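You operate a simulated robot arm through the tools that you are given. There is no shell and no other tool. Be economical: measure what you need, move in short steps, check, and stop when the job is done.

You are at the controls of a simulated robot arm. One attempt, no reset.

## Task
Open the lime bin, put two scoops in the grey bucket, shut it.
Fine: use the green scoop; it goes back where it lay. Set down upright: green scoop.

The check looks at the end state, three seconds after you hand in, the way a careful person would. Anything else that was tipped, shoved, dropped, spilled or broken makes it a failure.

## Robot
A 6-joint arm with a two-finger parallel gripper, fixed in place. Base frame: the origin is at the foot of the arm, x ahead of it, y to its left, z up; the work surface is at about z = 0.74. Lengths are in m, angles in rad, forces in N, time in s.
With the tool pointing down near the work surface it reaches from about 0.26 to 0.68 m from the base axis. Its first joint turns from -1.152 to 1.152 rad. Payload 2.9 kg.
The tool frame sits at the grasp point between the pads (the TCP): z along the fingers, y along the line on which they close. The tips reach 0.03 m beyond it. The gripper opens to 0.11 m. The fingers are 0.02 m wide and 0.01 m thick; the gripper's body (0.048 by 0.112 m) begins 0.055 m behind the TCP.
Orientation is told as [roll, pitch, yaw] about the base's x, y, z axes, in that order, counted from this pose: with the fingers straight down and closing along the base's y, the tool's x points along the base's -x, its y along +y and its z along -z.

## Interface
- The arm moves only by the tool play_rows. Its argument "commands" is one flat list of numbers, 6 for each row, row after row: the shift along the tool's x, y, z in m, then the turn, a rotation vector about the tool's x, y, z in rad. In form: [dx, dy, dz, ax, ay, az, dx, dy, dz, ax, ay, az, ...]. A call has 1 to 12 rows; each row is the pose to reach, as a shift and turn from the pose commanded when the call began, along the tool's axes at that moment. "jaw" is the gripper command, from -1 (fully open) to 1 (shut), values between in proportion, set as the call begins (left out, the last holds). Each row takes 0.2 s and may step no farther than 0.05 m and 0.15 rad from the row before; otherwise, or with a gripper value out of range, the whole call is refused. Where a pose cannot be reached the arm comes as near as it can. A force on the tool above 70 N (or 10 N above the force at the start of the call, whichever is more), or a blocked arm, ends the call early, and 0.2 s more pass. Each finger travels about 0.108 m/s and halts on what it meets, pressing with about 42 N; the grip force reading is that of the motor and also rises with nothing between the fingers. The clock runs only during rows and for 0.2 s after the last one: add rows that repeat a pose to give the fingers time. The reply holds the time, the measured pose of the TCP, the force on the tool along the base axes, the opening and the grip force, in the units named above and with some noise, with the torque about the TCP (base axes, N m) and any sound that the robot's microphone picked up, and new pictures: "show" is both (left out), scene, wrist or none.
- Cameras (640 x 400 px; columns grow to the right, rows downward): "scene" is fixed at [0.0491, 0.4205, 1.378]; the picture's right is [-0.94, -0.34, 0.00], its down [-0.21, 0.59, -0.78] and it looks along [0.27, -0.74, -0.62] (base axes); focal length 264 px, centre (320, 200). "wrist" rides on the gripper at [0.072, 0.017, -0.103] in the tool frame; the picture's right is [-0.23, 0.97, 0.00], its down [-0.76, -0.18, -0.62] and it looks along [-0.61, -0.14, 0.78] (tool axes); focal length 222 px, centre (320, 200). There is no depth. A picture from a camera that has moved, and an enlarged one, comes with that camera's place and axes in the base frame and with its lens.
- close_up(camera, box): a new picture of the part [left, top, right, bottom] of that camera's present view, enlarged. No time passes.
- close_job(): hands the job in; it is judged then, once.

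Work in short steps. Places have to be worked out from the pictures, the camera data and where the tool is seen: move nearer, look again, correct. Check each grasp and each placing, and mend what went wrong. You have 120 turns and 200 pictures in all, those below and enlarged ones among them. Open the gripper and draw the arm clear of the work before you hand the job in, unless the task says otherwise; then end with one line.

The tools are called after "Call:" as a command line: name --argument value ..., lists and objects as JSON in quotes. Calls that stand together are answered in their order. play_rows: Moves the arm, as the interface text tells. Its arguments: {"type":"object","properties":{"commands":{"type":"array"},"jaw":{"type":"number"},"show":{"type":"string","enum":["both","scene","wrist","none"]}},"required":["commands"]} The other tools are called the same way: close_up (camera, box) takes an enlarged picture of a part of a camera's view; close_job () hands the job in.

At the start:

```text
time_s: 0.0
ee_pos: [0.395, -0.0042, 1.1837]
ee_rot: [0.002, -0.001, -0.002]
force: [0.3, -0.2, -0.7]
ft_torque: [-0.02, -0.01, -0.01]
finger_gap: 0.1101
grasp_force: 0.1
```

scene: 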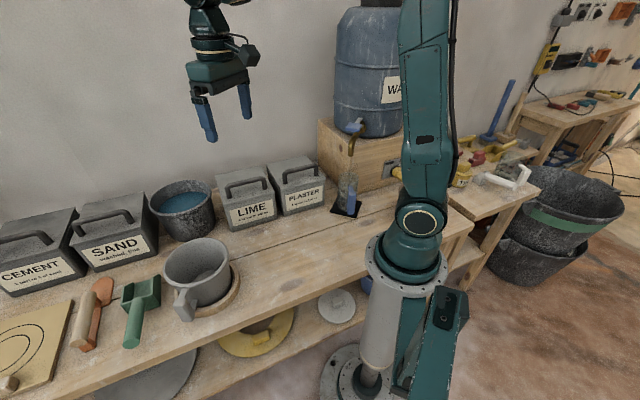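
wrist: 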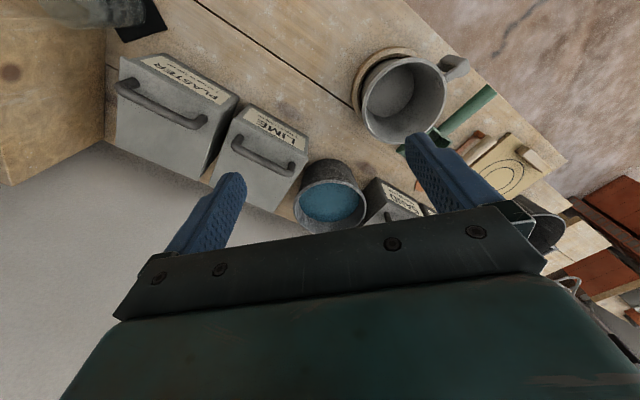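

I start by enlarging the scene around the bins and the scoop to measure them.

Call:
close_up --camera "scene" --box '[140, 130, 360, 270]'

Call:
close_up --camera "scene" --box '[0, 220, 260, 380]'

Call:
close_up --camera "wrist" --box '[90, 20, 570, 260]'

```text
2.86 times, centred on (250, 200) of scene
camera zoom: at [0.0491, 0.4205, 1.378], right [-0.94, -0.34, 0.0], down [-0.21, 0.59, -0.78], along [0.27, -0.74, -0.62], focal length 753 px, centre (520, 200)
```

zoom: 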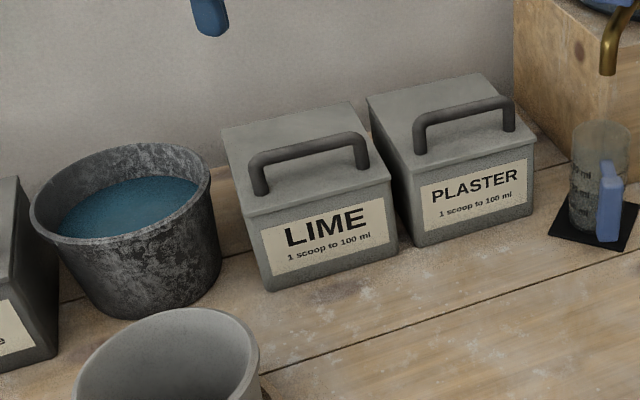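

```text
2.46 times, centred on (130, 300) of scene
camera zoom: at [0.0491, 0.4205, 1.378], right [-0.94, -0.34, 0.0], down [-0.21, 0.59, -0.78], along [0.27, -0.74, -0.62], focal length 649 px, centre (788, -46)
```

zoom: 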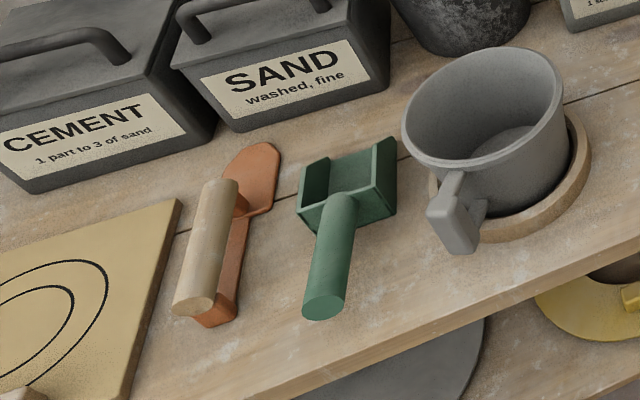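

```text
1.33 times, centred on (330, 140) of wrist
camera zoom: at [0.3232, 0.0132, 1.2867], right [0.23, 0.97, 0.0], down [0.76, -0.18, 0.62], along [0.61, -0.14, -0.78], focal length 296 px, centre (307, 280)
```

zoom: 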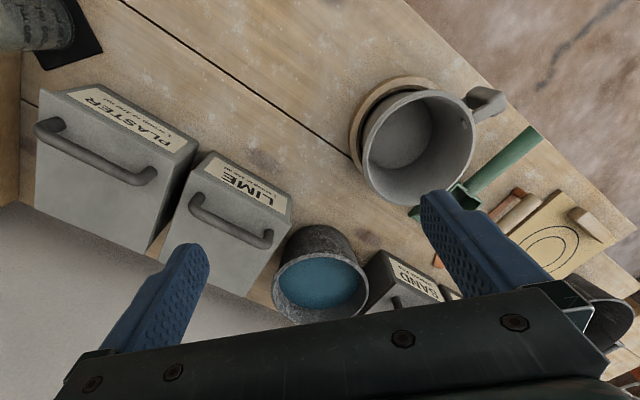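

The bench runs diagonally: I judge the lime bin's lid at about (0.55,-0.19), top z≈0.87. Its handle bar is near the front at about (0.506,-0.147), running along (0.7,0.7). I move above it and yaw 45° so the fingers close across the bar.

Call:
play_rows --commands '[-0.018, -0.024, 0.013, 0, 0, -0.131, -0.037, -0.048, 0.027, 0, 0, -0.262, -0.055, -0.072, 0.04, 0, 0, -0.393, -0.074, -0.096, 0.053, 0, 0, -0.524, -0.092, -0.12, 0.067, 0, 0, -0.655, -0.111, -0.143, 0.08, 0, 0, -0.785, -0.111, -0.143, 0.08, 0, 0, -0.785]' --jaw -1

```text
time_s: 1.6
ee_pos: [0.5057, -0.1457, 1.1014]
ee_rot: [-0.001, 0.0, 0.786]
force: [0.5, 0.2, -0.2]
ft_torque: [0.03, -0.01, -0.01]
finger_gap: 0.11
grasp_force: 0.0
camera wrist: at [0.4424, -0.1853, 1.2054], right [-0.53, 0.85, 0.0], down [0.66, 0.41, 0.62], along [0.53, 0.33, -0.78], focal length 222 px, centre (320, 200)
```

scene: 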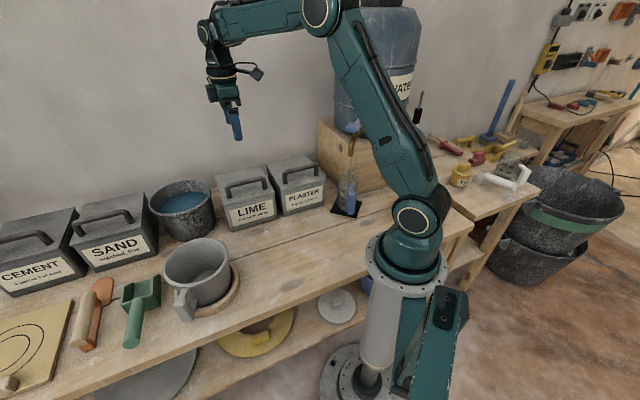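
wrist: 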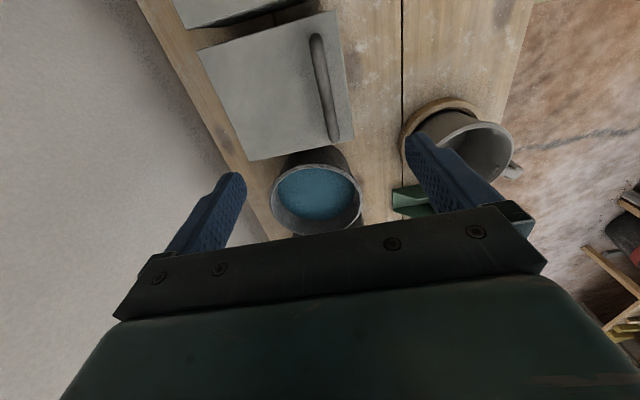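

The wrist view agrees: bar centre ≈(0.502,-0.144), bar height ≈0.905, close to the lid's front edge, so the lid is probably hinged at the rear. I go down to just above it and look.

Call:
play_rows --commands '[0, 0, 0.05, 0, 0, 0, 0, 0, 0.1, 0, 0, 0, 0, 0, 0.14, 0, 0, 0]'

Call:
close_up --camera "scene" --box '[170, 110, 330, 240]'

```text
time_s: 2.4
ee_pos: [0.5084, -0.1439, 0.9633]
ee_rot: [0.002, 0.0, 0.786]
force: [0.6, -0.2, -1.2]
ft_torque: [-0.01, -0.02, -0.02]
finger_gap: 0.1101
grasp_force: 0.0
camera wrist: at [0.4441, -0.1828, 1.067], right [-0.53, 0.85, 0.0], down [0.66, 0.41, 0.62], along [0.53, 0.33, -0.78], focal length 222 px, centre (320, 200)
```

scene: 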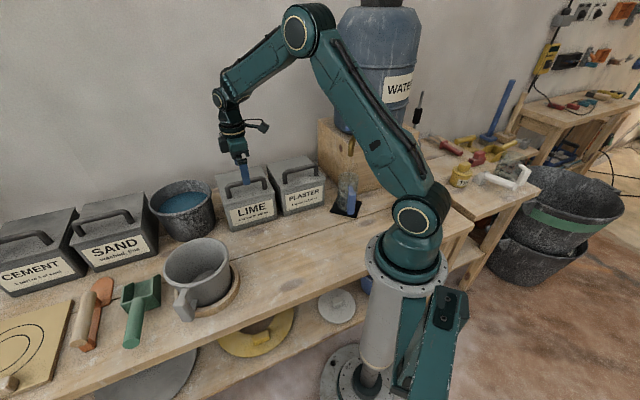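
wrist: 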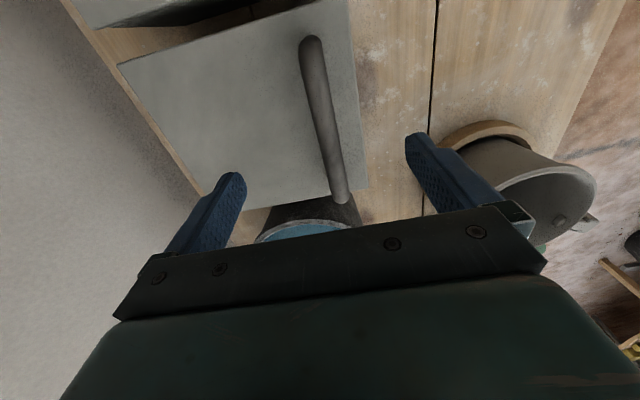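

```text
3.08 times, centred on (250, 175) of scene
camera zoom: at [0.0491, 0.4205, 1.378], right [-0.94, -0.34, 0.0], down [-0.21, 0.59, -0.78], along [0.27, -0.74, -0.62], focal length 811 px, centre (535, 277)
```

zoom: 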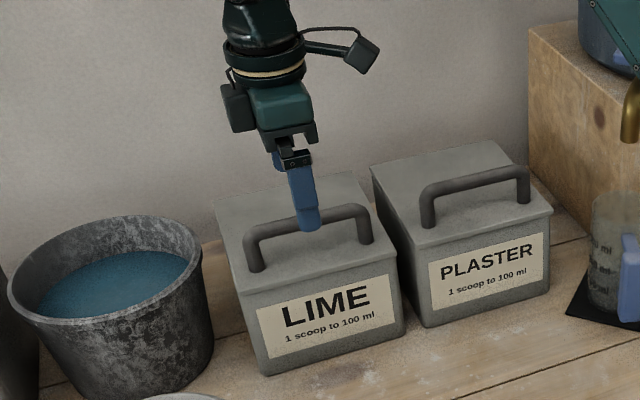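

The bar sits about 9 mm toward the front and 18 mm back along the bar from the TCP. I correct, descend to z≈0.912, then close.

Call:
play_rows --commands '[0.016, 0.008, 0.025, 0, 0, 0, 0.016, 0.008, 0.051, 0, 0, 0]' --show "none"

Call:
play_rows --commands '[0, 0, 0, 0, 0, 0, 0, 0, 0, 0, 0, 0, 0, 0, 0, 0, 0, 0]' --jaw 1

```text
time_s: 3.0
ee_pos: [0.4896, -0.151, 0.9151]
ee_rot: [-0.001, 0.001, 0.786]
force: [-0.2, -0.4, 0.4]
ft_torque: [0.04, -0.03, 0.01]
finger_gap: 0.1099
grasp_force: 0.1
```

```text
time_s: 3.8
ee_pos: [0.4907, -0.1497, 0.9142]
ee_rot: [-0.002, 0.0, 0.784]
force: [3.4, -4.0, -3.2]
ft_torque: [0.01, -0.12, 0.04]
finger_gap: 0.0155
grasp_force: 44.9
camera wrist: at [0.4266, -0.1891, 1.0182], right [-0.53, 0.85, 0.0], down [0.66, 0.41, 0.62], along [0.53, 0.33, -0.78], focal length 222 px, centre (320, 200)
```

scene: 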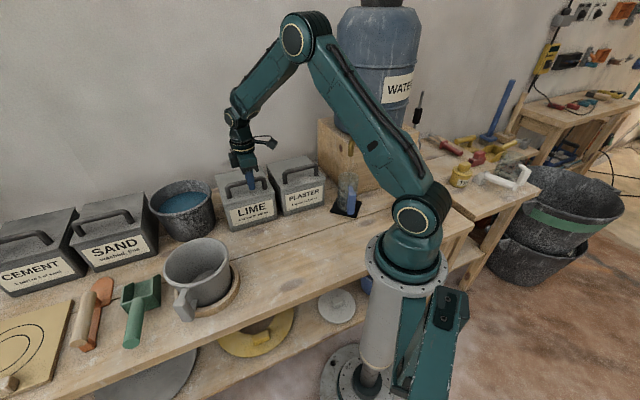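
wrist: 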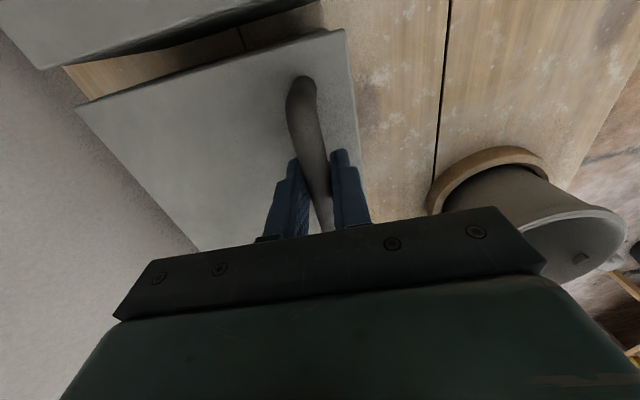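

Bar gripped (15.5 mm). I lift gently along an assumed rear-hinge arc (~10°) to see how the lid behaves.

Call:
play_rows --commands '[0, -0.003, -0.008, 0, 0, 0, 0, -0.006, -0.016, 0, 0, 0, 0, -0.01, -0.024, 0, 0, 0]'

Call:
close_up --camera "scene" --box '[170, 110, 330, 240]'

```text
time_s: 4.6
ee_pos: [0.4953, -0.1552, 0.9369]
ee_rot: [0.006, -0.001, 0.791]
force: [-3.1, 23.6, 4.0]
ft_torque: [0.08, 0.42, -0.33]
finger_gap: 0.0155
grasp_force: 45.2
camera wrist: at [0.4327, -0.1951, 1.0406], right [-0.53, 0.85, 0.0], down [0.66, 0.41, 0.62], along [0.52, 0.33, -0.78], focal length 222 px, centre (320, 200)
```

scene: 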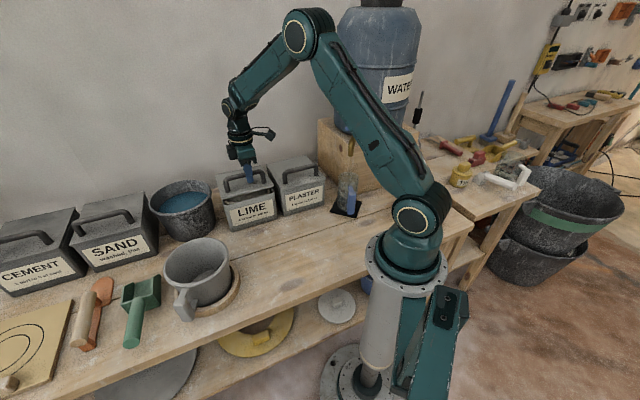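
wrist: 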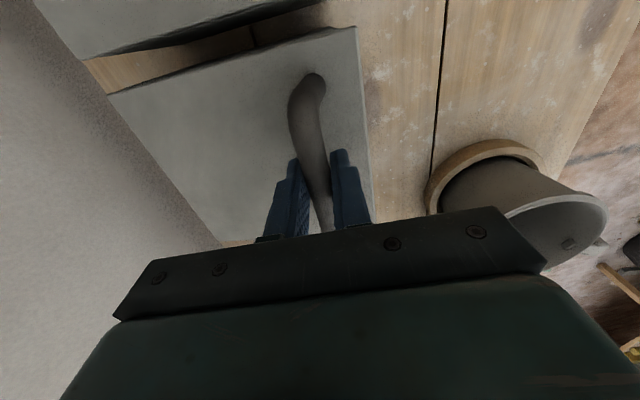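

```text
3.08 times, centred on (250, 175) of scene
camera zoom: at [0.0489, 0.4211, 1.3778], right [-0.94, -0.34, 0.0], down [-0.21, 0.58, -0.78], along [0.27, -0.74, -0.62], focal length 811 px, centre (535, 277)
```

zoom: 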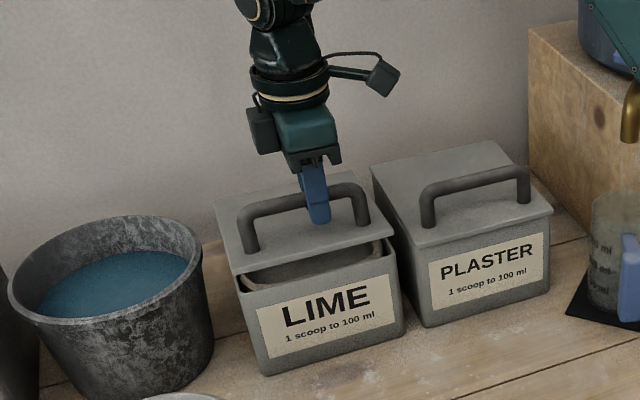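

The lid is hinged at the rear. Lateral force shows I'm pulling back about 3 mm too much, so I relieve that and continue the arc to about 30°.

Call:
play_rows --commands '[-0.002, 0.003, -0.003, 0, 0, 0, -0.002, -0.002, -0.012, 0, 0, 0, -0.002, -0.006, -0.021, 0, 0, 0]' --show "none"

```text
time_s: 5.4
ee_pos: [0.5034, -0.164, 0.959]
ee_rot: [0.0, 0.0, 0.784]
force: [-3.7, 9.3, 1.6]
ft_torque: [-0.16, 0.49, -0.13]
finger_gap: 0.0155
grasp_force: 45.2
```

The arc fit gives a radius of about 0.135 and an elevation of about 34° now. I continue to about 60°.

Call:
play_rows --commands '[0, -0.006, -0.0085, 0, 0, 0, 0, -0.0122, -0.0166, 0, 0, 0, 0, -0.0195, -0.024, 0, 0, 0, 0, -0.0275, -0.031, 0, 0, 0]' --show "scene"

Call:
close_up --camera "scene" --box '[170, 110, 330, 240]'

```text
time_s: 6.4
ee_pos: [0.5229, -0.1822, 0.9908]
ee_rot: [0.0, 0.0, 0.785]
force: [-17.5, 15.8, 22.0]
ft_torque: [0.11, 0.23, -0.23]
finger_gap: 0.0153
grasp_force: 44.6
```

scene: 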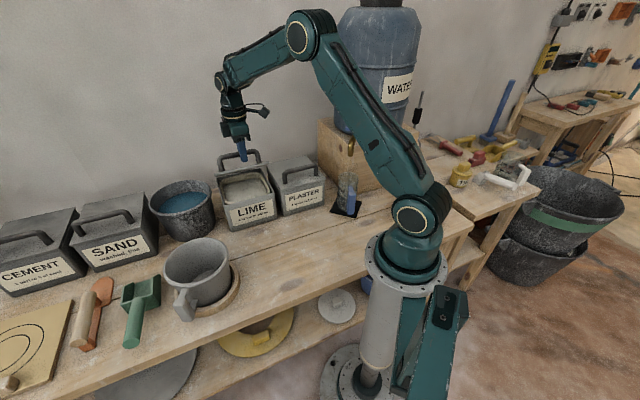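

```text
3.08 times, centred on (250, 175) of scene
camera zoom: at [0.0482, 0.4211, 1.3779], right [-0.94, -0.34, 0.0], down [-0.21, 0.58, -0.78], along [0.27, -0.74, -0.62], focal length 811 px, centre (535, 277)
```

zoom: 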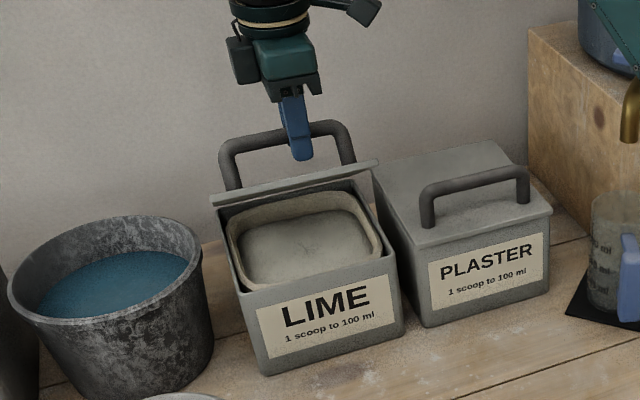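

The force is radially outward, so the true radius is nearer 0.152. I follow the larger arc to about 60°.

Call:
play_rows --commands '[0, 0.001, -0.004, 0, 0, 0, 0, -0.007, -0.011, 0, 0, 0, 0, -0.016, -0.0175, 0, 0, 0, 0, -0.025, -0.023, 0, 0, 0]' --show "none"

```text
time_s: 7.4
ee_pos: [0.5409, -0.2001, 1.0115]
ee_rot: [0.0, 0.001, 0.784]
force: [-4.3, 0.0, -2.4]
ft_torque: [-0.07, 0.31, -0.23]
finger_gap: 0.0153
grasp_force: 44.9
```

Low force, and the arc matches. I continue to about 80° elevation.

Call:
play_rows --commands '[0, -0.012, -0.0065, 0, 0, 0, 0, -0.0245, -0.012, 0, 0, 0, 0, -0.038, -0.0165, 0, 0, 0, 0, -0.051, -0.0196, 0, 0, 0]'

Call:
close_up --camera "scene" --box '[170, 110, 330, 240]'

```text
time_s: 8.4
ee_pos: [0.5756, -0.2357, 1.0319]
ee_rot: [-0.001, -0.001, 0.784]
force: [-5.4, -0.4, 3.9]
ft_torque: [0.12, 0.0, -0.44]
finger_gap: 0.0154
grasp_force: 44.7
camera wrist: at [0.5123, -0.2746, 1.1344], right [-0.53, 0.85, 0.0], down [0.66, 0.41, 0.62], along [0.53, 0.33, -0.78], focal length 222 px, centre (320, 200)
```

scene: 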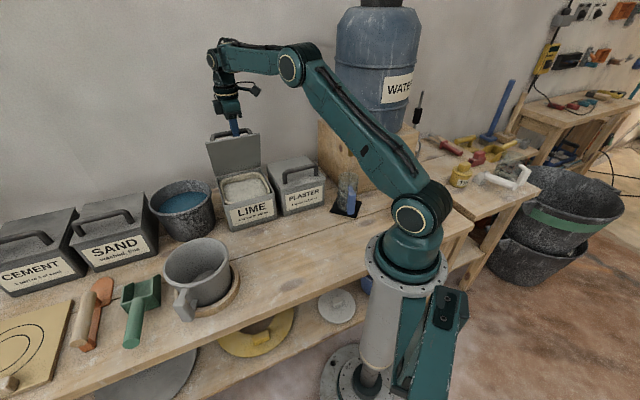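
wrist: 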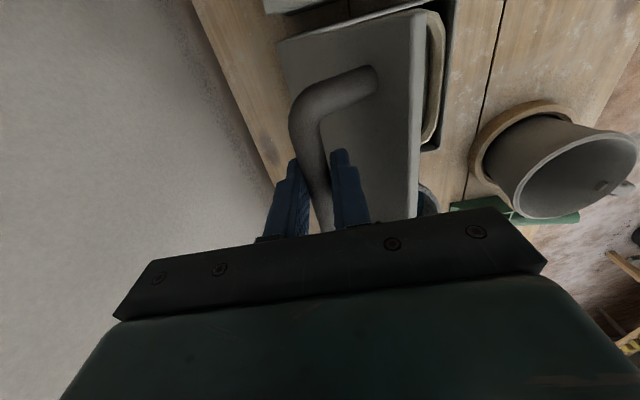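

```text
3.08 times, centred on (250, 175) of scene
camera zoom: at [0.0488, 0.4205, 1.378], right [-0.94, -0.34, 0.0], down [-0.21, 0.59, -0.78], along [0.27, -0.74, -0.62], focal length 811 px, centre (535, 277)
```

zoom: 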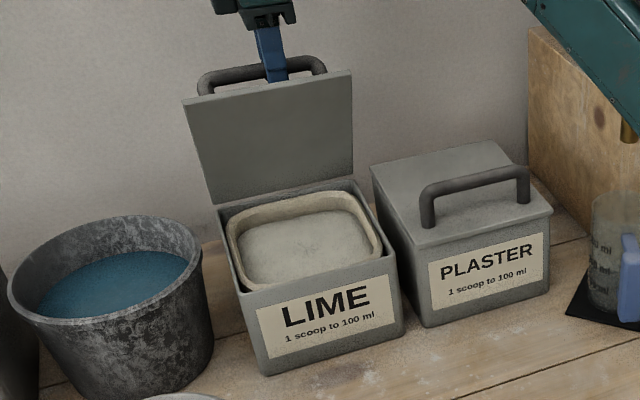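

The lid is at about 70°. The wall is roughly 7 cm behind the gripper at the end of the arc, so I go on carefully to about lid 92° while watching force.

Call:
play_rows --commands '[0, -0.0105, -0.0014, 0, 0, 0, 0, -0.0211, -0.0022, 0, 0, 0, 0, -0.0317, -0.0022, 0, 0, 0, 0, -0.0423, -0.0015, 0, 0, 0, 0, -0.0528, 0, 0, 0, 0, 0, -0.063, 0.0022, 0, 0, 0]'

Call:
close_up --camera "scene" --box '[170, 110, 330, 240]'

```text
time_s: 9.8
ee_pos: [0.6058, -0.2664, 1.0319]
ee_rot: [-0.013, -0.005, 0.791]
force: [18.1, 17.5, 23.1]
ft_torque: [0.17, -0.19, -0.93]
finger_gap: 0.0158
grasp_force: 45.8
out of reach, approached as far as the arm can: row 5, 6
camera wrist: at [0.542, -0.3053, 1.1348], right [-0.53, 0.85, -0.01], down [0.66, 0.42, 0.63], along [0.54, 0.33, -0.78], focal length 222 px, centre (320, 200)
```

scene: 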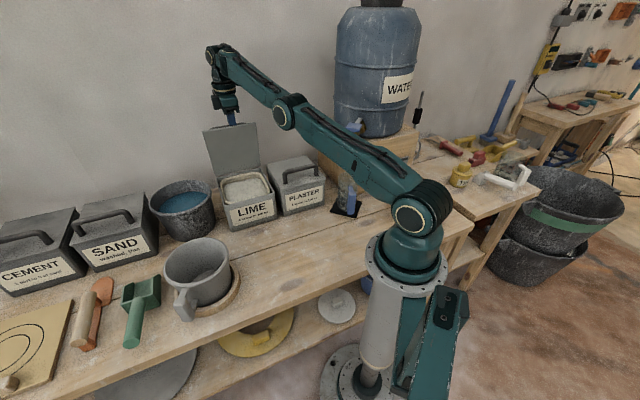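
wrist: 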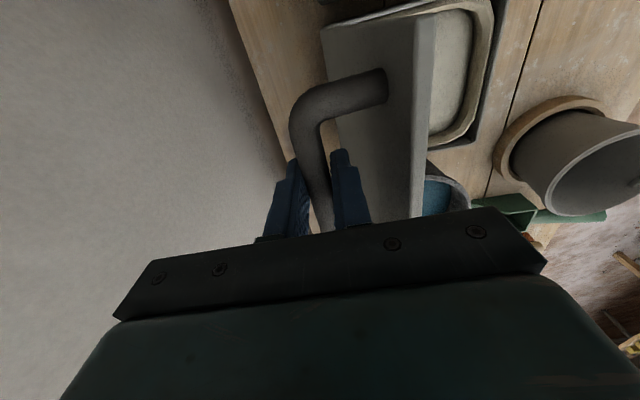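

```text
3.08 times, centred on (250, 175) of scene
camera zoom: at [0.0491, 0.4212, 1.3778], right [-0.94, -0.34, 0.0], down [-0.21, 0.58, -0.78], along [0.27, -0.74, -0.62], focal length 811 px, centre (535, 277)
```

zoom: 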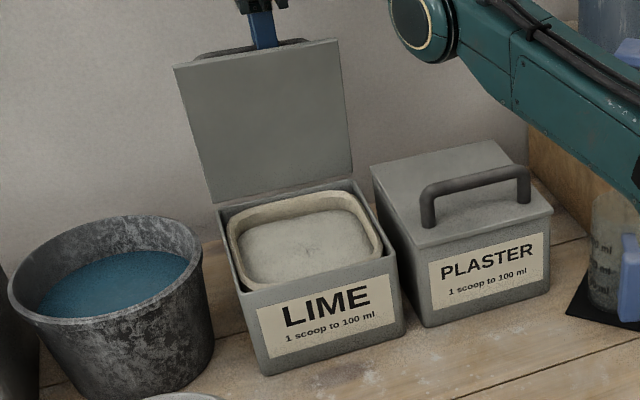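

The arm is at its reach limit with the lid at about 82°. I back off the strain and tilt the fingers outward about the bar (TCP fixed), which brings the wrist nearer the base and gives more reach.

Call:
play_rows --commands '[0, 0.0207, -0.003, 0, 0, 0, 0, 0.0207, -0.003, 0.1, 0, 0, 0, 0.0207, -0.003, 0.2, 0, 0, 0, 0.0207, -0.003, 0.3, 0, 0]' --show "wrist"

```text
time_s: 10.9
ee_pos: [0.5987, -0.2583, 1.0543]
ee_rot: [-0.353, -0.021, 0.79]
force: [-0.8, 1.0, 3.6]
ft_torque: [-0.03, 0.03, -0.03]
finger_gap: 0.0
grasp_force: 37.4
out of reach, approached as far as the arm can: row 1
stopped in row 4: the force on the tool passed its limit at 73 N (the readings are from after the stop); the commanded pose is now the measured one
camera wrist: at [0.5096, -0.2742, 1.1443], right [-0.49, 0.81, -0.33], down [0.49, 0.57, 0.66], along [0.72, 0.16, -0.67], focal length 222 px, centre (320, 200)
```

wrist: 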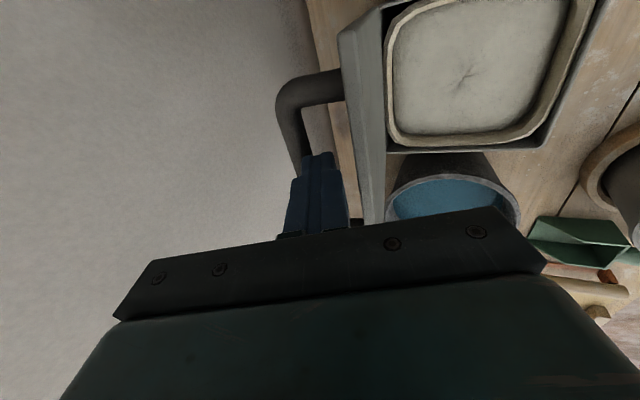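

The fingers slipped off the bar (gap 0). I check where the lid stands now.

Call:
close_up --camera "scene" --box '[170, 90, 330, 240]'

```text
2.67 times, centred on (250, 165) of scene
camera zoom: at [0.049, 0.4205, 1.378], right [-0.94, -0.34, 0.0], down [-0.21, 0.59, -0.78], along [0.27, -0.74, -0.62], focal length 703 px, centre (507, 293)
```

zoom: 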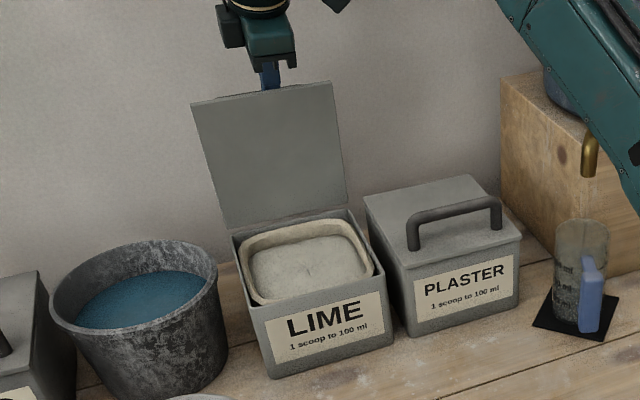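

The bin itself hasn't moved and the lid stands up. I lift the closed fingers straight up and see whether the lid stays on its own.

Call:
play_rows --commands '[0, -0.007, -0.019, 0, 0, 0, 0, -0.014, -0.0375, 0, 0, 0]'

Call:
close_up --camera "scene" --box '[170, 90, 330, 240]'

```text
time_s: 11.5
ee_pos: [0.5968, -0.2587, 1.0937]
ee_rot: [-0.351, -0.02, 0.792]
force: [-0.4, -1.0, 0.8]
ft_torque: [-0.01, 0.0, -0.04]
finger_gap: 0.0001
grasp_force: 37.4
camera wrist: at [0.5091, -0.2754, 1.1841], right [-0.49, 0.81, -0.33], down [0.49, 0.57, 0.66], along [0.72, 0.16, -0.67], focal length 222 px, centre (320, 200)
```

scene: 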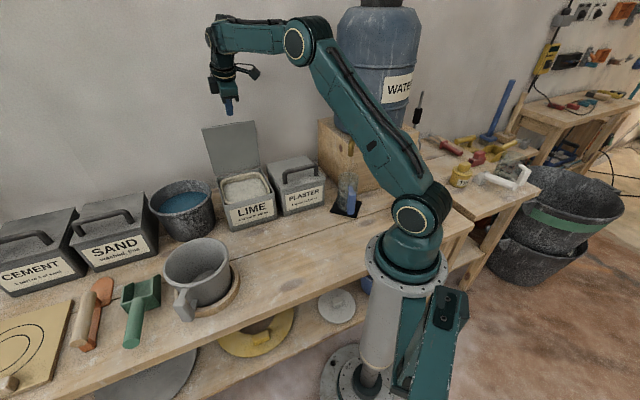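
wrist: 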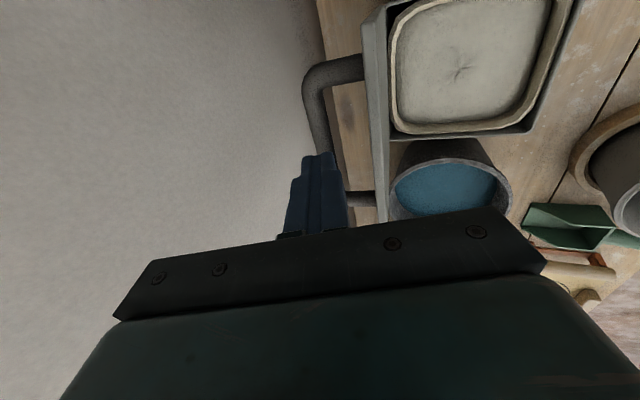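

```text
2.67 times, centred on (250, 165) of scene
camera zoom: at [0.0491, 0.4205, 1.378], right [-0.94, -0.34, 0.0], down [-0.21, 0.59, -0.78], along [0.27, -0.74, -0.62], focal length 703 px, centre (507, 293)
```

zoom: 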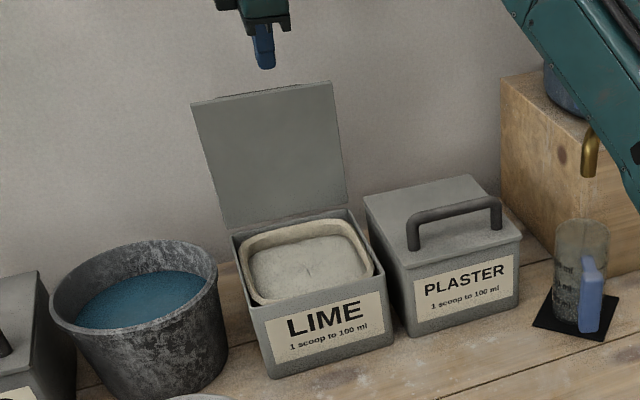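

The lid stays open on its own and the lime is near the top. I back off toward the front while levelling the tool.

Call:
play_rows --commands '[0, 0.016, -0.013, -0.12, 0, 0, 0, 0.033, -0.026, -0.24, 0, 0, 0, 0.049, -0.039, -0.351, 0.0, 0]' --show "none" --jaw -1

```text
time_s: 12.3
ee_pos: [0.5572, -0.2214, 1.1134]
ee_rot: [-0.019, -0.025, 0.79]
force: [-0.4, -0.6, 0.2]
ft_torque: [-0.02, -0.02, 0.0]
finger_gap: 0.11
grasp_force: 0.1
out of reach, approached as far as the arm can: row 3
```

Now I swing over toward the scoop, turning the yaw to −45°, at height 1.10.

Call:
play_rows --commands '[-0.0273, 0.0346, 0.0012, 0, 0, 0.143, -0.0545, 0.0692, 0.0024, 0, 0, 0.286, -0.0818, 0.1037, 0.0035, 0, 0, 0.429, -0.109, 0.1383, 0.0047, 0, 0, 0.572, -0.1363, 0.1729, 0.0059, 0, 0, 0.715, -0.1635, 0.2075, 0.0071, 0, 0, 0.858, -0.1908, 0.2421, 0.0083, 0, 0, 1.001, -0.218, 0.2767, 0.0095, 0, 0, 1.144, -0.2453, 0.3112, 0.0106, 0, 0, 1.287, -0.2725, 0.3458, 0.0118, 0, 0, 1.43, -0.2998, 0.3804, 0.013, 0, 0, 1.573]'

Call:
close_up --camera "wrist" --box '[180, 0, 500, 200]'

```text
time_s: 14.7
ee_pos: [0.4965, 0.2609, 1.1021]
ee_rot: [0.02, 0.0, -0.783]
force: [-0.5, 0.6, 0.6]
ft_torque: [0.0, 0.0, 0.01]
finger_gap: 0.11
grasp_force: 0.1
camera wrist: at [0.4545, 0.3223, 1.2063], right [0.85, 0.53, 0.02], down [0.41, -0.67, 0.62], along [0.34, -0.52, -0.78], focal length 222 px, centre (320, 200)
```

scene: 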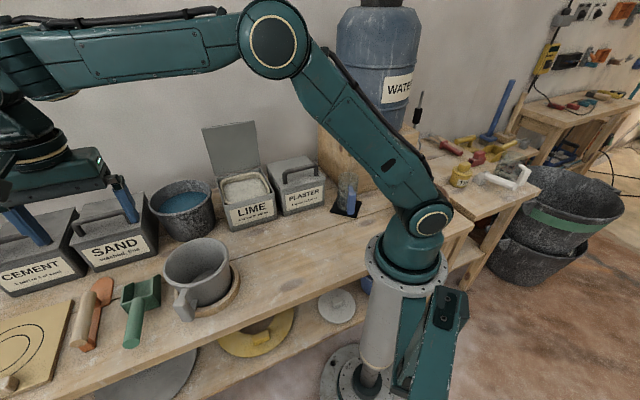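
wrist: 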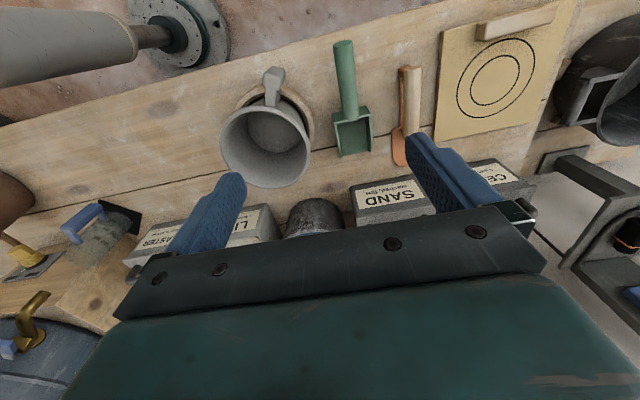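

```text
2.00 times, centred on (340, 100) of wrist
camera zoom: at [0.4545, 0.3223, 1.2063], right [0.85, 0.53, 0.02], down [0.41, -0.67, 0.62], along [0.34, -0.52, -0.78], focal length 444 px, centre (280, 400)
```

zoom: 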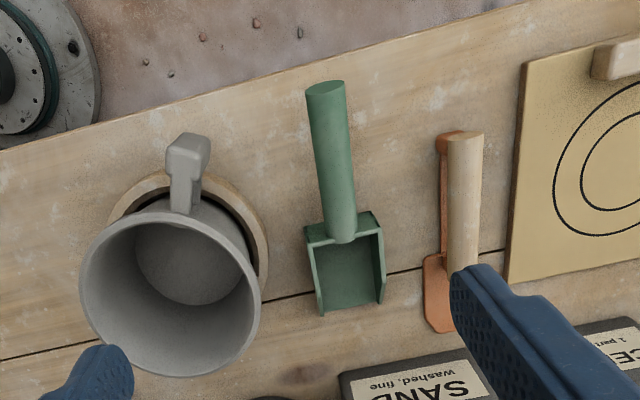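

I now have the scoop well measured: its axis lies along (0.707,−0.707) with x+y≈0.823. The handle is about 30 mm thick at z≈0.80, and the head front is at (0.654,0.170). I move above the outer part of the handle with a −0.5 rad tilt (fingers toward the head), jaws half open.

Call:
play_rows --commands '[0.0004, 0.0116, 0.043, 0.005, -0.125, 0, 0.0009, 0.0232, 0.086, 0.01, -0.25, 0, 0.0014, 0.0348, 0.129, 0.015, -0.375, 0, 0.0018, 0.0464, 0.172, 0.02, -0.5, 0, 0.0018, 0.0464, 0.172, 0.02, -0.5, 0]' --jaw -0.2

Call:
close_up --camera "wrist" --box '[160, 0, 480, 200]'

```text
time_s: 15.9
ee_pos: [0.5307, 0.2981, 0.9297]
ee_rot: [0.003, -0.502, -0.787]
force: [-0.7, -0.1, -0.1]
ft_torque: [-0.03, -0.02, -0.01]
finger_gap: 0.066
grasp_force: 0.1
camera wrist: at [0.4623, 0.3901, 0.9853], right [0.83, 0.55, 0.11], down [0.13, -0.39, 0.91], along [0.54, -0.74, -0.39], focal length 222 px, centre (320, 200)
```

scene: 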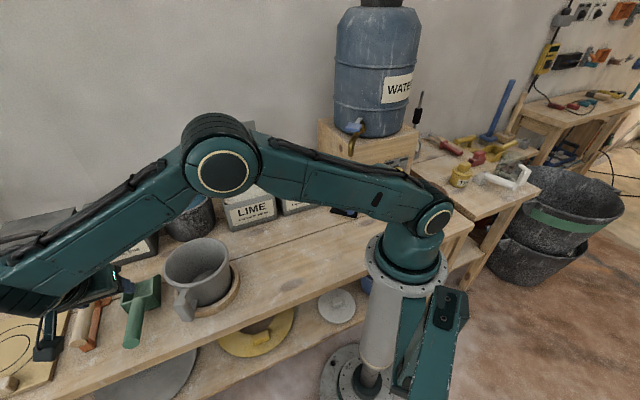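
wrist: 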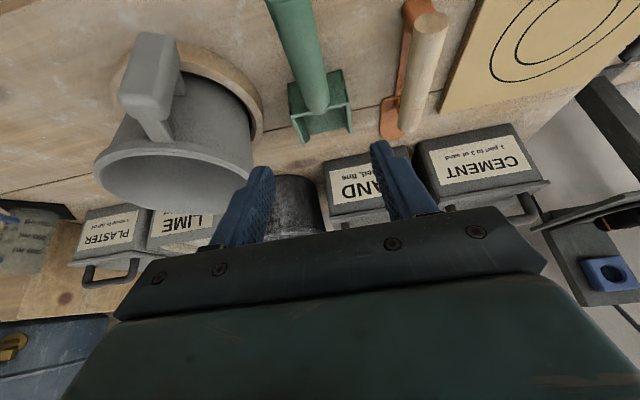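

```text
2.00 times, centred on (320, 100) of wrist
camera zoom: at [0.4623, 0.3901, 0.9853], right [0.83, 0.55, 0.11], down [0.13, -0.39, 0.91], along [0.54, -0.74, -0.39], focal length 444 px, centre (320, 400)
```

zoom: 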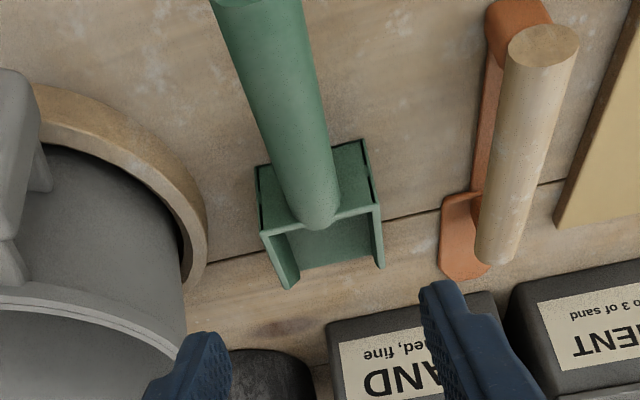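

The axis is confirmed at u≈0.582. I descend to z≈0.798 with a small lateral correction, then close.

Call:
play_rows --commands '[0.0159, -0.001, 0.029, 0, 0, 0, 0.0318, -0.002, 0.058, 0, 0, 0, 0.0477, -0.003, 0.087, 0, 0, 0, 0.0632, -0.004, 0.1158, 0, 0, 0, 0.0632, -0.004, 0.1158, 0, 0, 0]'

Call:
close_up --camera "scene" --box '[0, 220, 260, 380]'

```text
time_s: 17.1
ee_pos: [0.527, 0.2936, 0.8035]
ee_rot: [0.004, -0.502, -0.786]
force: [-0.1, 1.0, -0.4]
ft_torque: [-0.03, 0.0, 0.02]
finger_gap: 0.066
grasp_force: 0.0
camera wrist: at [0.4583, 0.3854, 0.8584], right [0.83, 0.55, 0.11], down [0.13, -0.39, 0.91], along [0.54, -0.74, -0.4], focal length 222 px, centre (320, 200)
```

scene: 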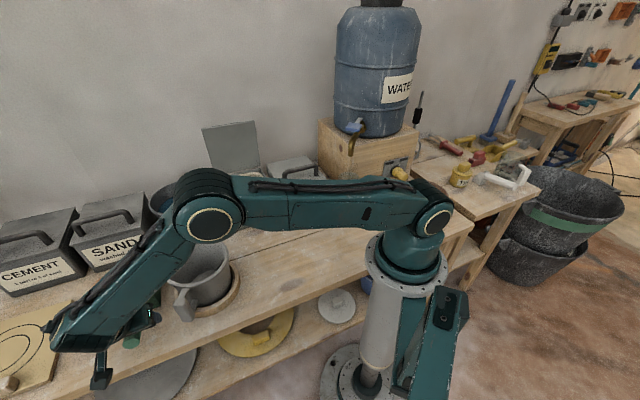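
wrist: 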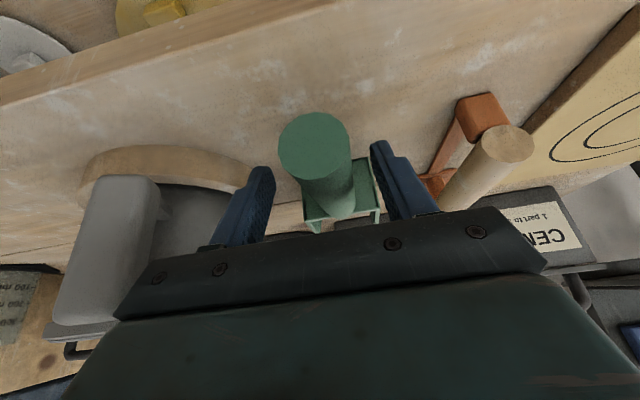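

```text
2.46 times, centred on (130, 300) of scene
camera zoom: at [0.0491, 0.4205, 1.378], right [-0.94, -0.34, 0.0], down [-0.21, 0.59, -0.78], along [0.27, -0.74, -0.62], focal length 649 px, centre (788, -46)
```

zoom: 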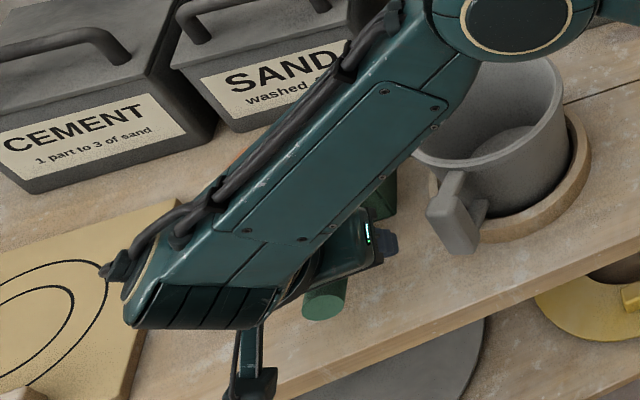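

The handle end is centred between the fingers. I close on it.

Call:
play_rows --commands '[0, 0, 0, 0, 0, 0, 0, 0, 0, 0, 0, 0, 0, 0, 0, 0, 0, 0]' --jaw 1 --show "none"

Call:
play_rows --commands '[-0.0143, 0, -0.0263, 0, 0, 0, -0.024, 0, -0.0439, 0, 0, 0]'

```text
time_s: 17.9
ee_pos: [0.5284, 0.2932, 0.8032]
ee_rot: [0.002, -0.501, -0.785]
force: [0.8, -0.6, 1.0]
ft_torque: [0.01, 0.04, 0.03]
finger_gap: 0.0294
grasp_force: 42.2
```

```text
time_s: 18.5
ee_pos: [0.5271, 0.2941, 0.8518]
ee_rot: [0.003, -0.5, -0.786]
force: [0.0, -0.3, -1.3]
ft_torque: [0.07, 0.07, -0.02]
finger_gap: 0.0295
grasp_force: 41.7
camera wrist: at [0.4584, 0.3865, 0.9079], right [0.83, 0.55, 0.11], down [0.13, -0.39, 0.91], along [0.54, -0.74, -0.4], focal length 222 px, centre (320, 200)
```

scene: 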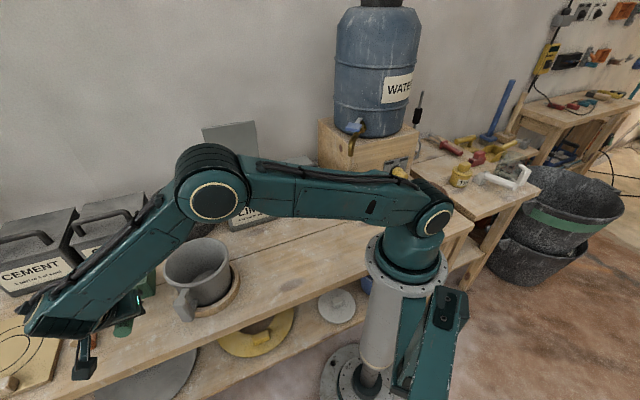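
wrist: 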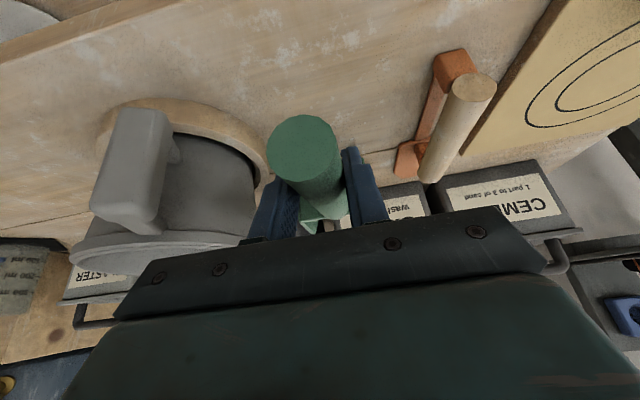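

The scoop is held (29.5 mm grip). I note its resting pose as TCP (0.528,0.293,0.803), rot (0,−0.5,−0.785). I raise it and carry it level to just in front of the lime bin.

Call:
play_rows --commands '[-0.0239, 0, -0.0439, 0, 0, 0, -0.0479, 0, -0.0878, 0, 0, 0, -0.0718, 0, -0.1317, 0, 0, 0, -0.0958, 0, -0.1756, 0, 0, 0, -0.116, -0.0411, -0.1645, 0, 0, 0, -0.1363, -0.0822, -0.1534, 0, 0, 0, -0.1565, -0.1234, -0.1424, 0, 0, 0, -0.1768, -0.1645, -0.1313, 0, 0, 0, -0.197, -0.2056, -0.1202, 0, 0, 0, -0.2173, -0.2467, -0.1092, 0, 0, 0, -0.2375, -0.2879, -0.0981, 0, 0, 0, -0.2578, -0.329, -0.087, 0, 0, 0]'

Call:
close_up --camera "scene" --box '[150, 110, 330, 240]'

```text
time_s: 21.1
ee_pos: [0.4241, -0.0711, 1.0543]
ee_rot: [0.003, -0.5, -0.785]
force: [-0.1, -0.8, -0.6]
ft_torque: [0.09, 0.1, -0.01]
finger_gap: 0.0292
grasp_force: 42.4
camera wrist: at [0.3545, 0.0214, 1.1091], right [0.83, 0.55, 0.11], down [0.14, -0.39, 0.91], along [0.54, -0.74, -0.4], focal length 222 px, centre (320, 200)
```

scene: 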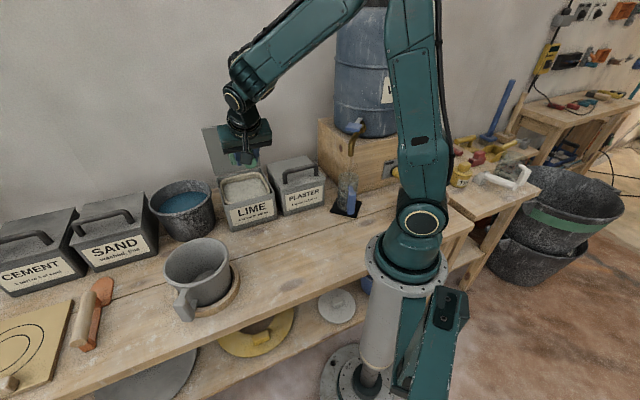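
wrist: 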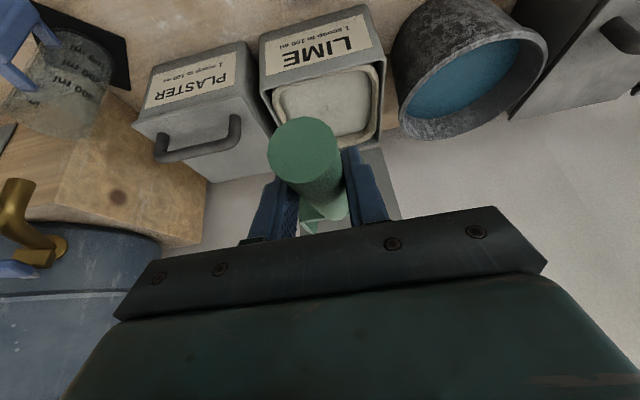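

```text
3.08 times, centred on (240, 175) of scene
camera zoom: at [0.0491, 0.4205, 1.378], right [-0.94, -0.34, 0.0], down [-0.21, 0.59, -0.78], along [0.27, -0.74, -0.62], focal length 811 px, centre (566, 277)
```

zoom: 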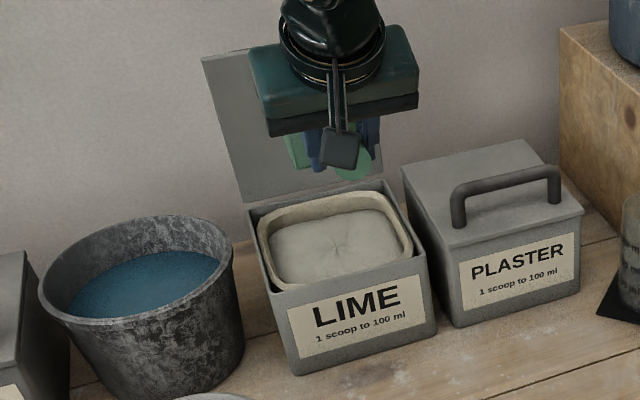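

Lime opening: u≈0.18–0.32, b≈0.445–0.585, with the surface about 2–3 cm below the rim at 0.865. I pitch the scoop head down about 0.9 rad above the bin before dipping.

Call:
play_rows --commands '[-0.0096, 0.0006, 0.0092, 0, 0.1286, 0, -0.0193, 0.0011, 0.0183, 0, 0.2571, 0, -0.0289, 0.0017, 0.0275, 0, 0.3857, 0, -0.0386, 0.0023, 0.0367, 0, 0.5143, 0, -0.0482, 0.0029, 0.0459, 0, 0.6429, 0, -0.0579, 0.0034, 0.055, 0, 0.7714, 0, -0.0675, 0.004, 0.0642, 0, 0.9, 0]'

Call:
close_up --camera "scene" --box '[150, 110, 330, 240]'

Call:
close_up --camera "wrist" --box '[180, 0, 460, 240]'

```text
time_s: 22.7
ee_pos: [0.4586, -0.1498, 1.0123]
ee_rot: [0.0, 0.4, -0.788]
force: [-0.3, 1.0, -1.3]
ft_torque: [0.04, 0.01, -0.04]
finger_gap: 0.0294
grasp_force: 42.1
out of reach, approached as far as the arm can: row 7
camera wrist: at [0.452, -0.119, 1.1348], right [0.84, 0.54, -0.09], down [0.54, -0.79, 0.28], along [0.08, -0.28, -0.96], focal length 222 px, centre (320, 200)
```

scene: 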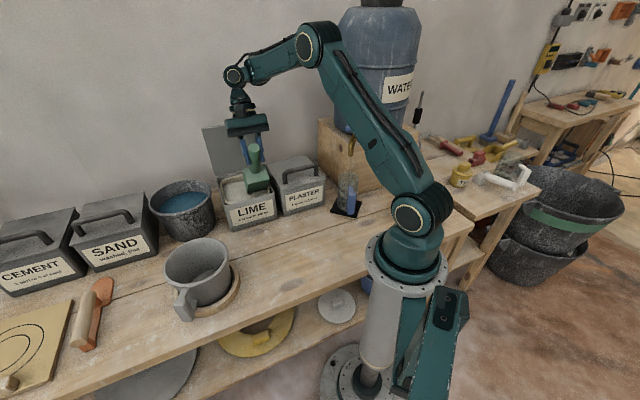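
wrist: 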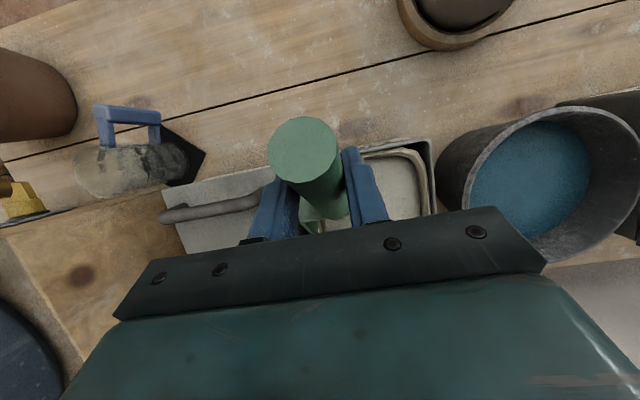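

```text
3.08 times, centred on (240, 175) of scene
camera zoom: at [0.0491, 0.4205, 1.378], right [-0.94, -0.34, 0.0], down [-0.21, 0.59, -0.78], along [0.27, -0.74, -0.62], focal length 811 px, centre (566, 277)
```

zoom: 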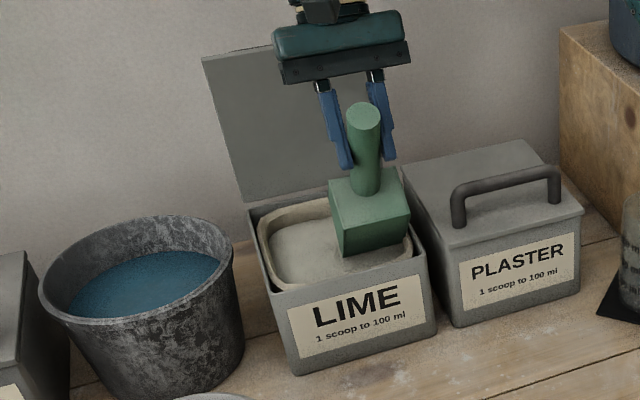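

```text
1.67 times, centred on (320, 120) of wrist
camera zoom: at [0.452, -0.119, 1.1348], right [0.84, 0.54, -0.09], down [0.54, -0.79, 0.28], along [0.08, -0.28, -0.96], focal length 370 px, centre (320, 333)
```

zoom: 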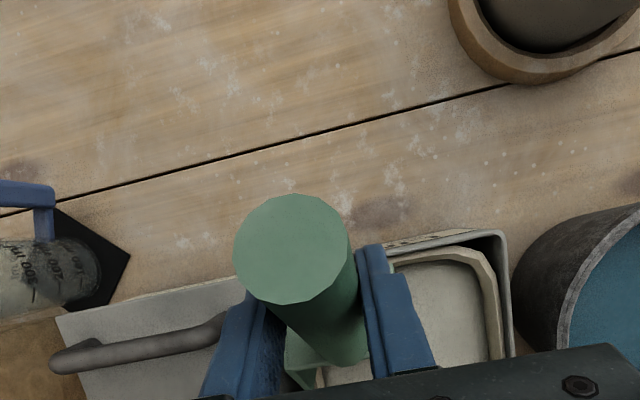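

The steepest pitch was just out of reach and the arm settled off to one side, still clear. I reduce the pitch to about 0.75 rad and recheck the pose.

Call:
play_rows --commands '[0, 0, 0, 0, -0.075, 0, 0, 0, 0, 0, -0.15, 0, 0, 0, 0, 0, -0.15, 0]' --show "none"

Call:
close_up --camera "scene" --box '[150, 110, 330, 240]'

```text
time_s: 23.5
ee_pos: [0.4593, -0.1499, 1.0118]
ee_rot: [0.001, 0.25, -0.785]
force: [-0.6, -0.3, -1.4]
ft_torque: [0.03, 0.07, -0.01]
finger_gap: 0.0293
grasp_force: 41.9
```

```text
3.08 times, centred on (240, 175) of scene
camera zoom: at [0.0491, 0.4205, 1.378], right [-0.94, -0.34, 0.0], down [-0.21, 0.59, -0.78], along [0.27, -0.74, -0.62], focal length 811 px, centre (566, 277)
```

zoom: 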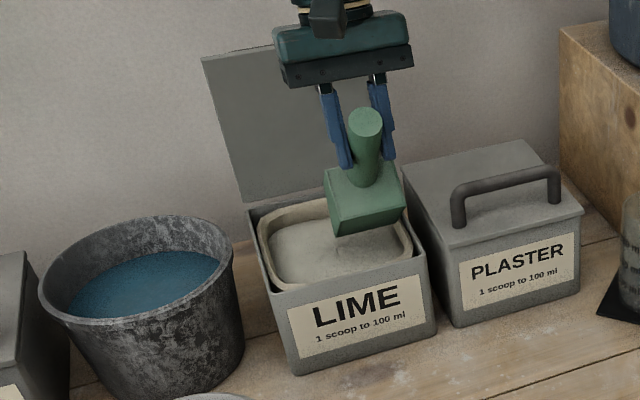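

The pose is now at u=0.219, so I shift +0.035 across to centre on the opening. Then I lower the tip to about z=0.785, roughly 5 cm into the lime.

Call:
play_rows --commands '[-0.0145, 0.035, -0.0037, 0, 0, 0, -0.0196, 0.035, 0.0163, 0, 0, 0, -0.0247, 0.035, 0.0363, 0, 0, 0, -0.0298, 0.035, 0.0563, 0, 0, 0]'

Call:
close_up --camera "scene" --box '[150, 110, 330, 240]'

```text
time_s: 24.5
ee_pos: [0.4944, -0.1359, 0.9494]
ee_rot: [0.002, 0.25, -0.785]
force: [0.4, 0.2, -1.0]
ft_torque: [0.1, 0.02, 0.01]
finger_gap: 0.0294
grasp_force: 42.2
camera wrist: at [0.474, -0.0913, 1.0681], right [0.84, 0.53, -0.05], down [0.5, -0.76, 0.42], along [0.18, -0.38, -0.91], focal length 222 px, centre (320, 200)
```

scene: 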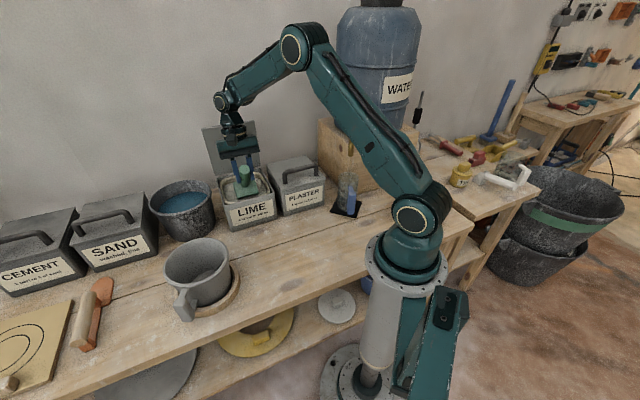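
wrist: 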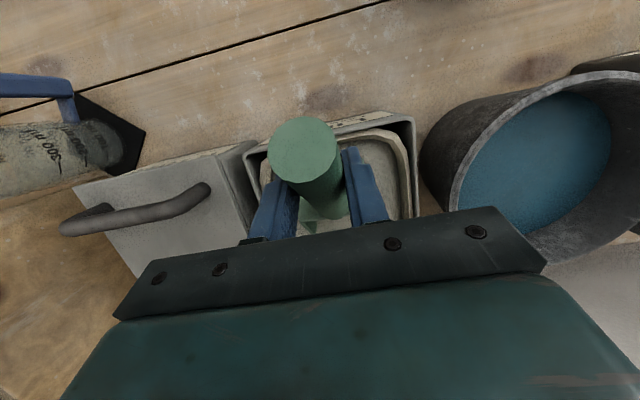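

```text
3.08 times, centred on (240, 175) of scene
camera zoom: at [0.0491, 0.4205, 1.378], right [-0.94, -0.34, 0.0], down [-0.21, 0.59, -0.78], along [0.27, -0.74, -0.62], focal length 811 px, centre (566, 277)
```

zoom: 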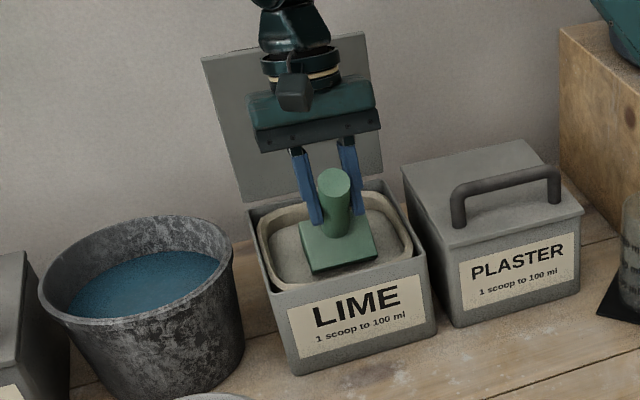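

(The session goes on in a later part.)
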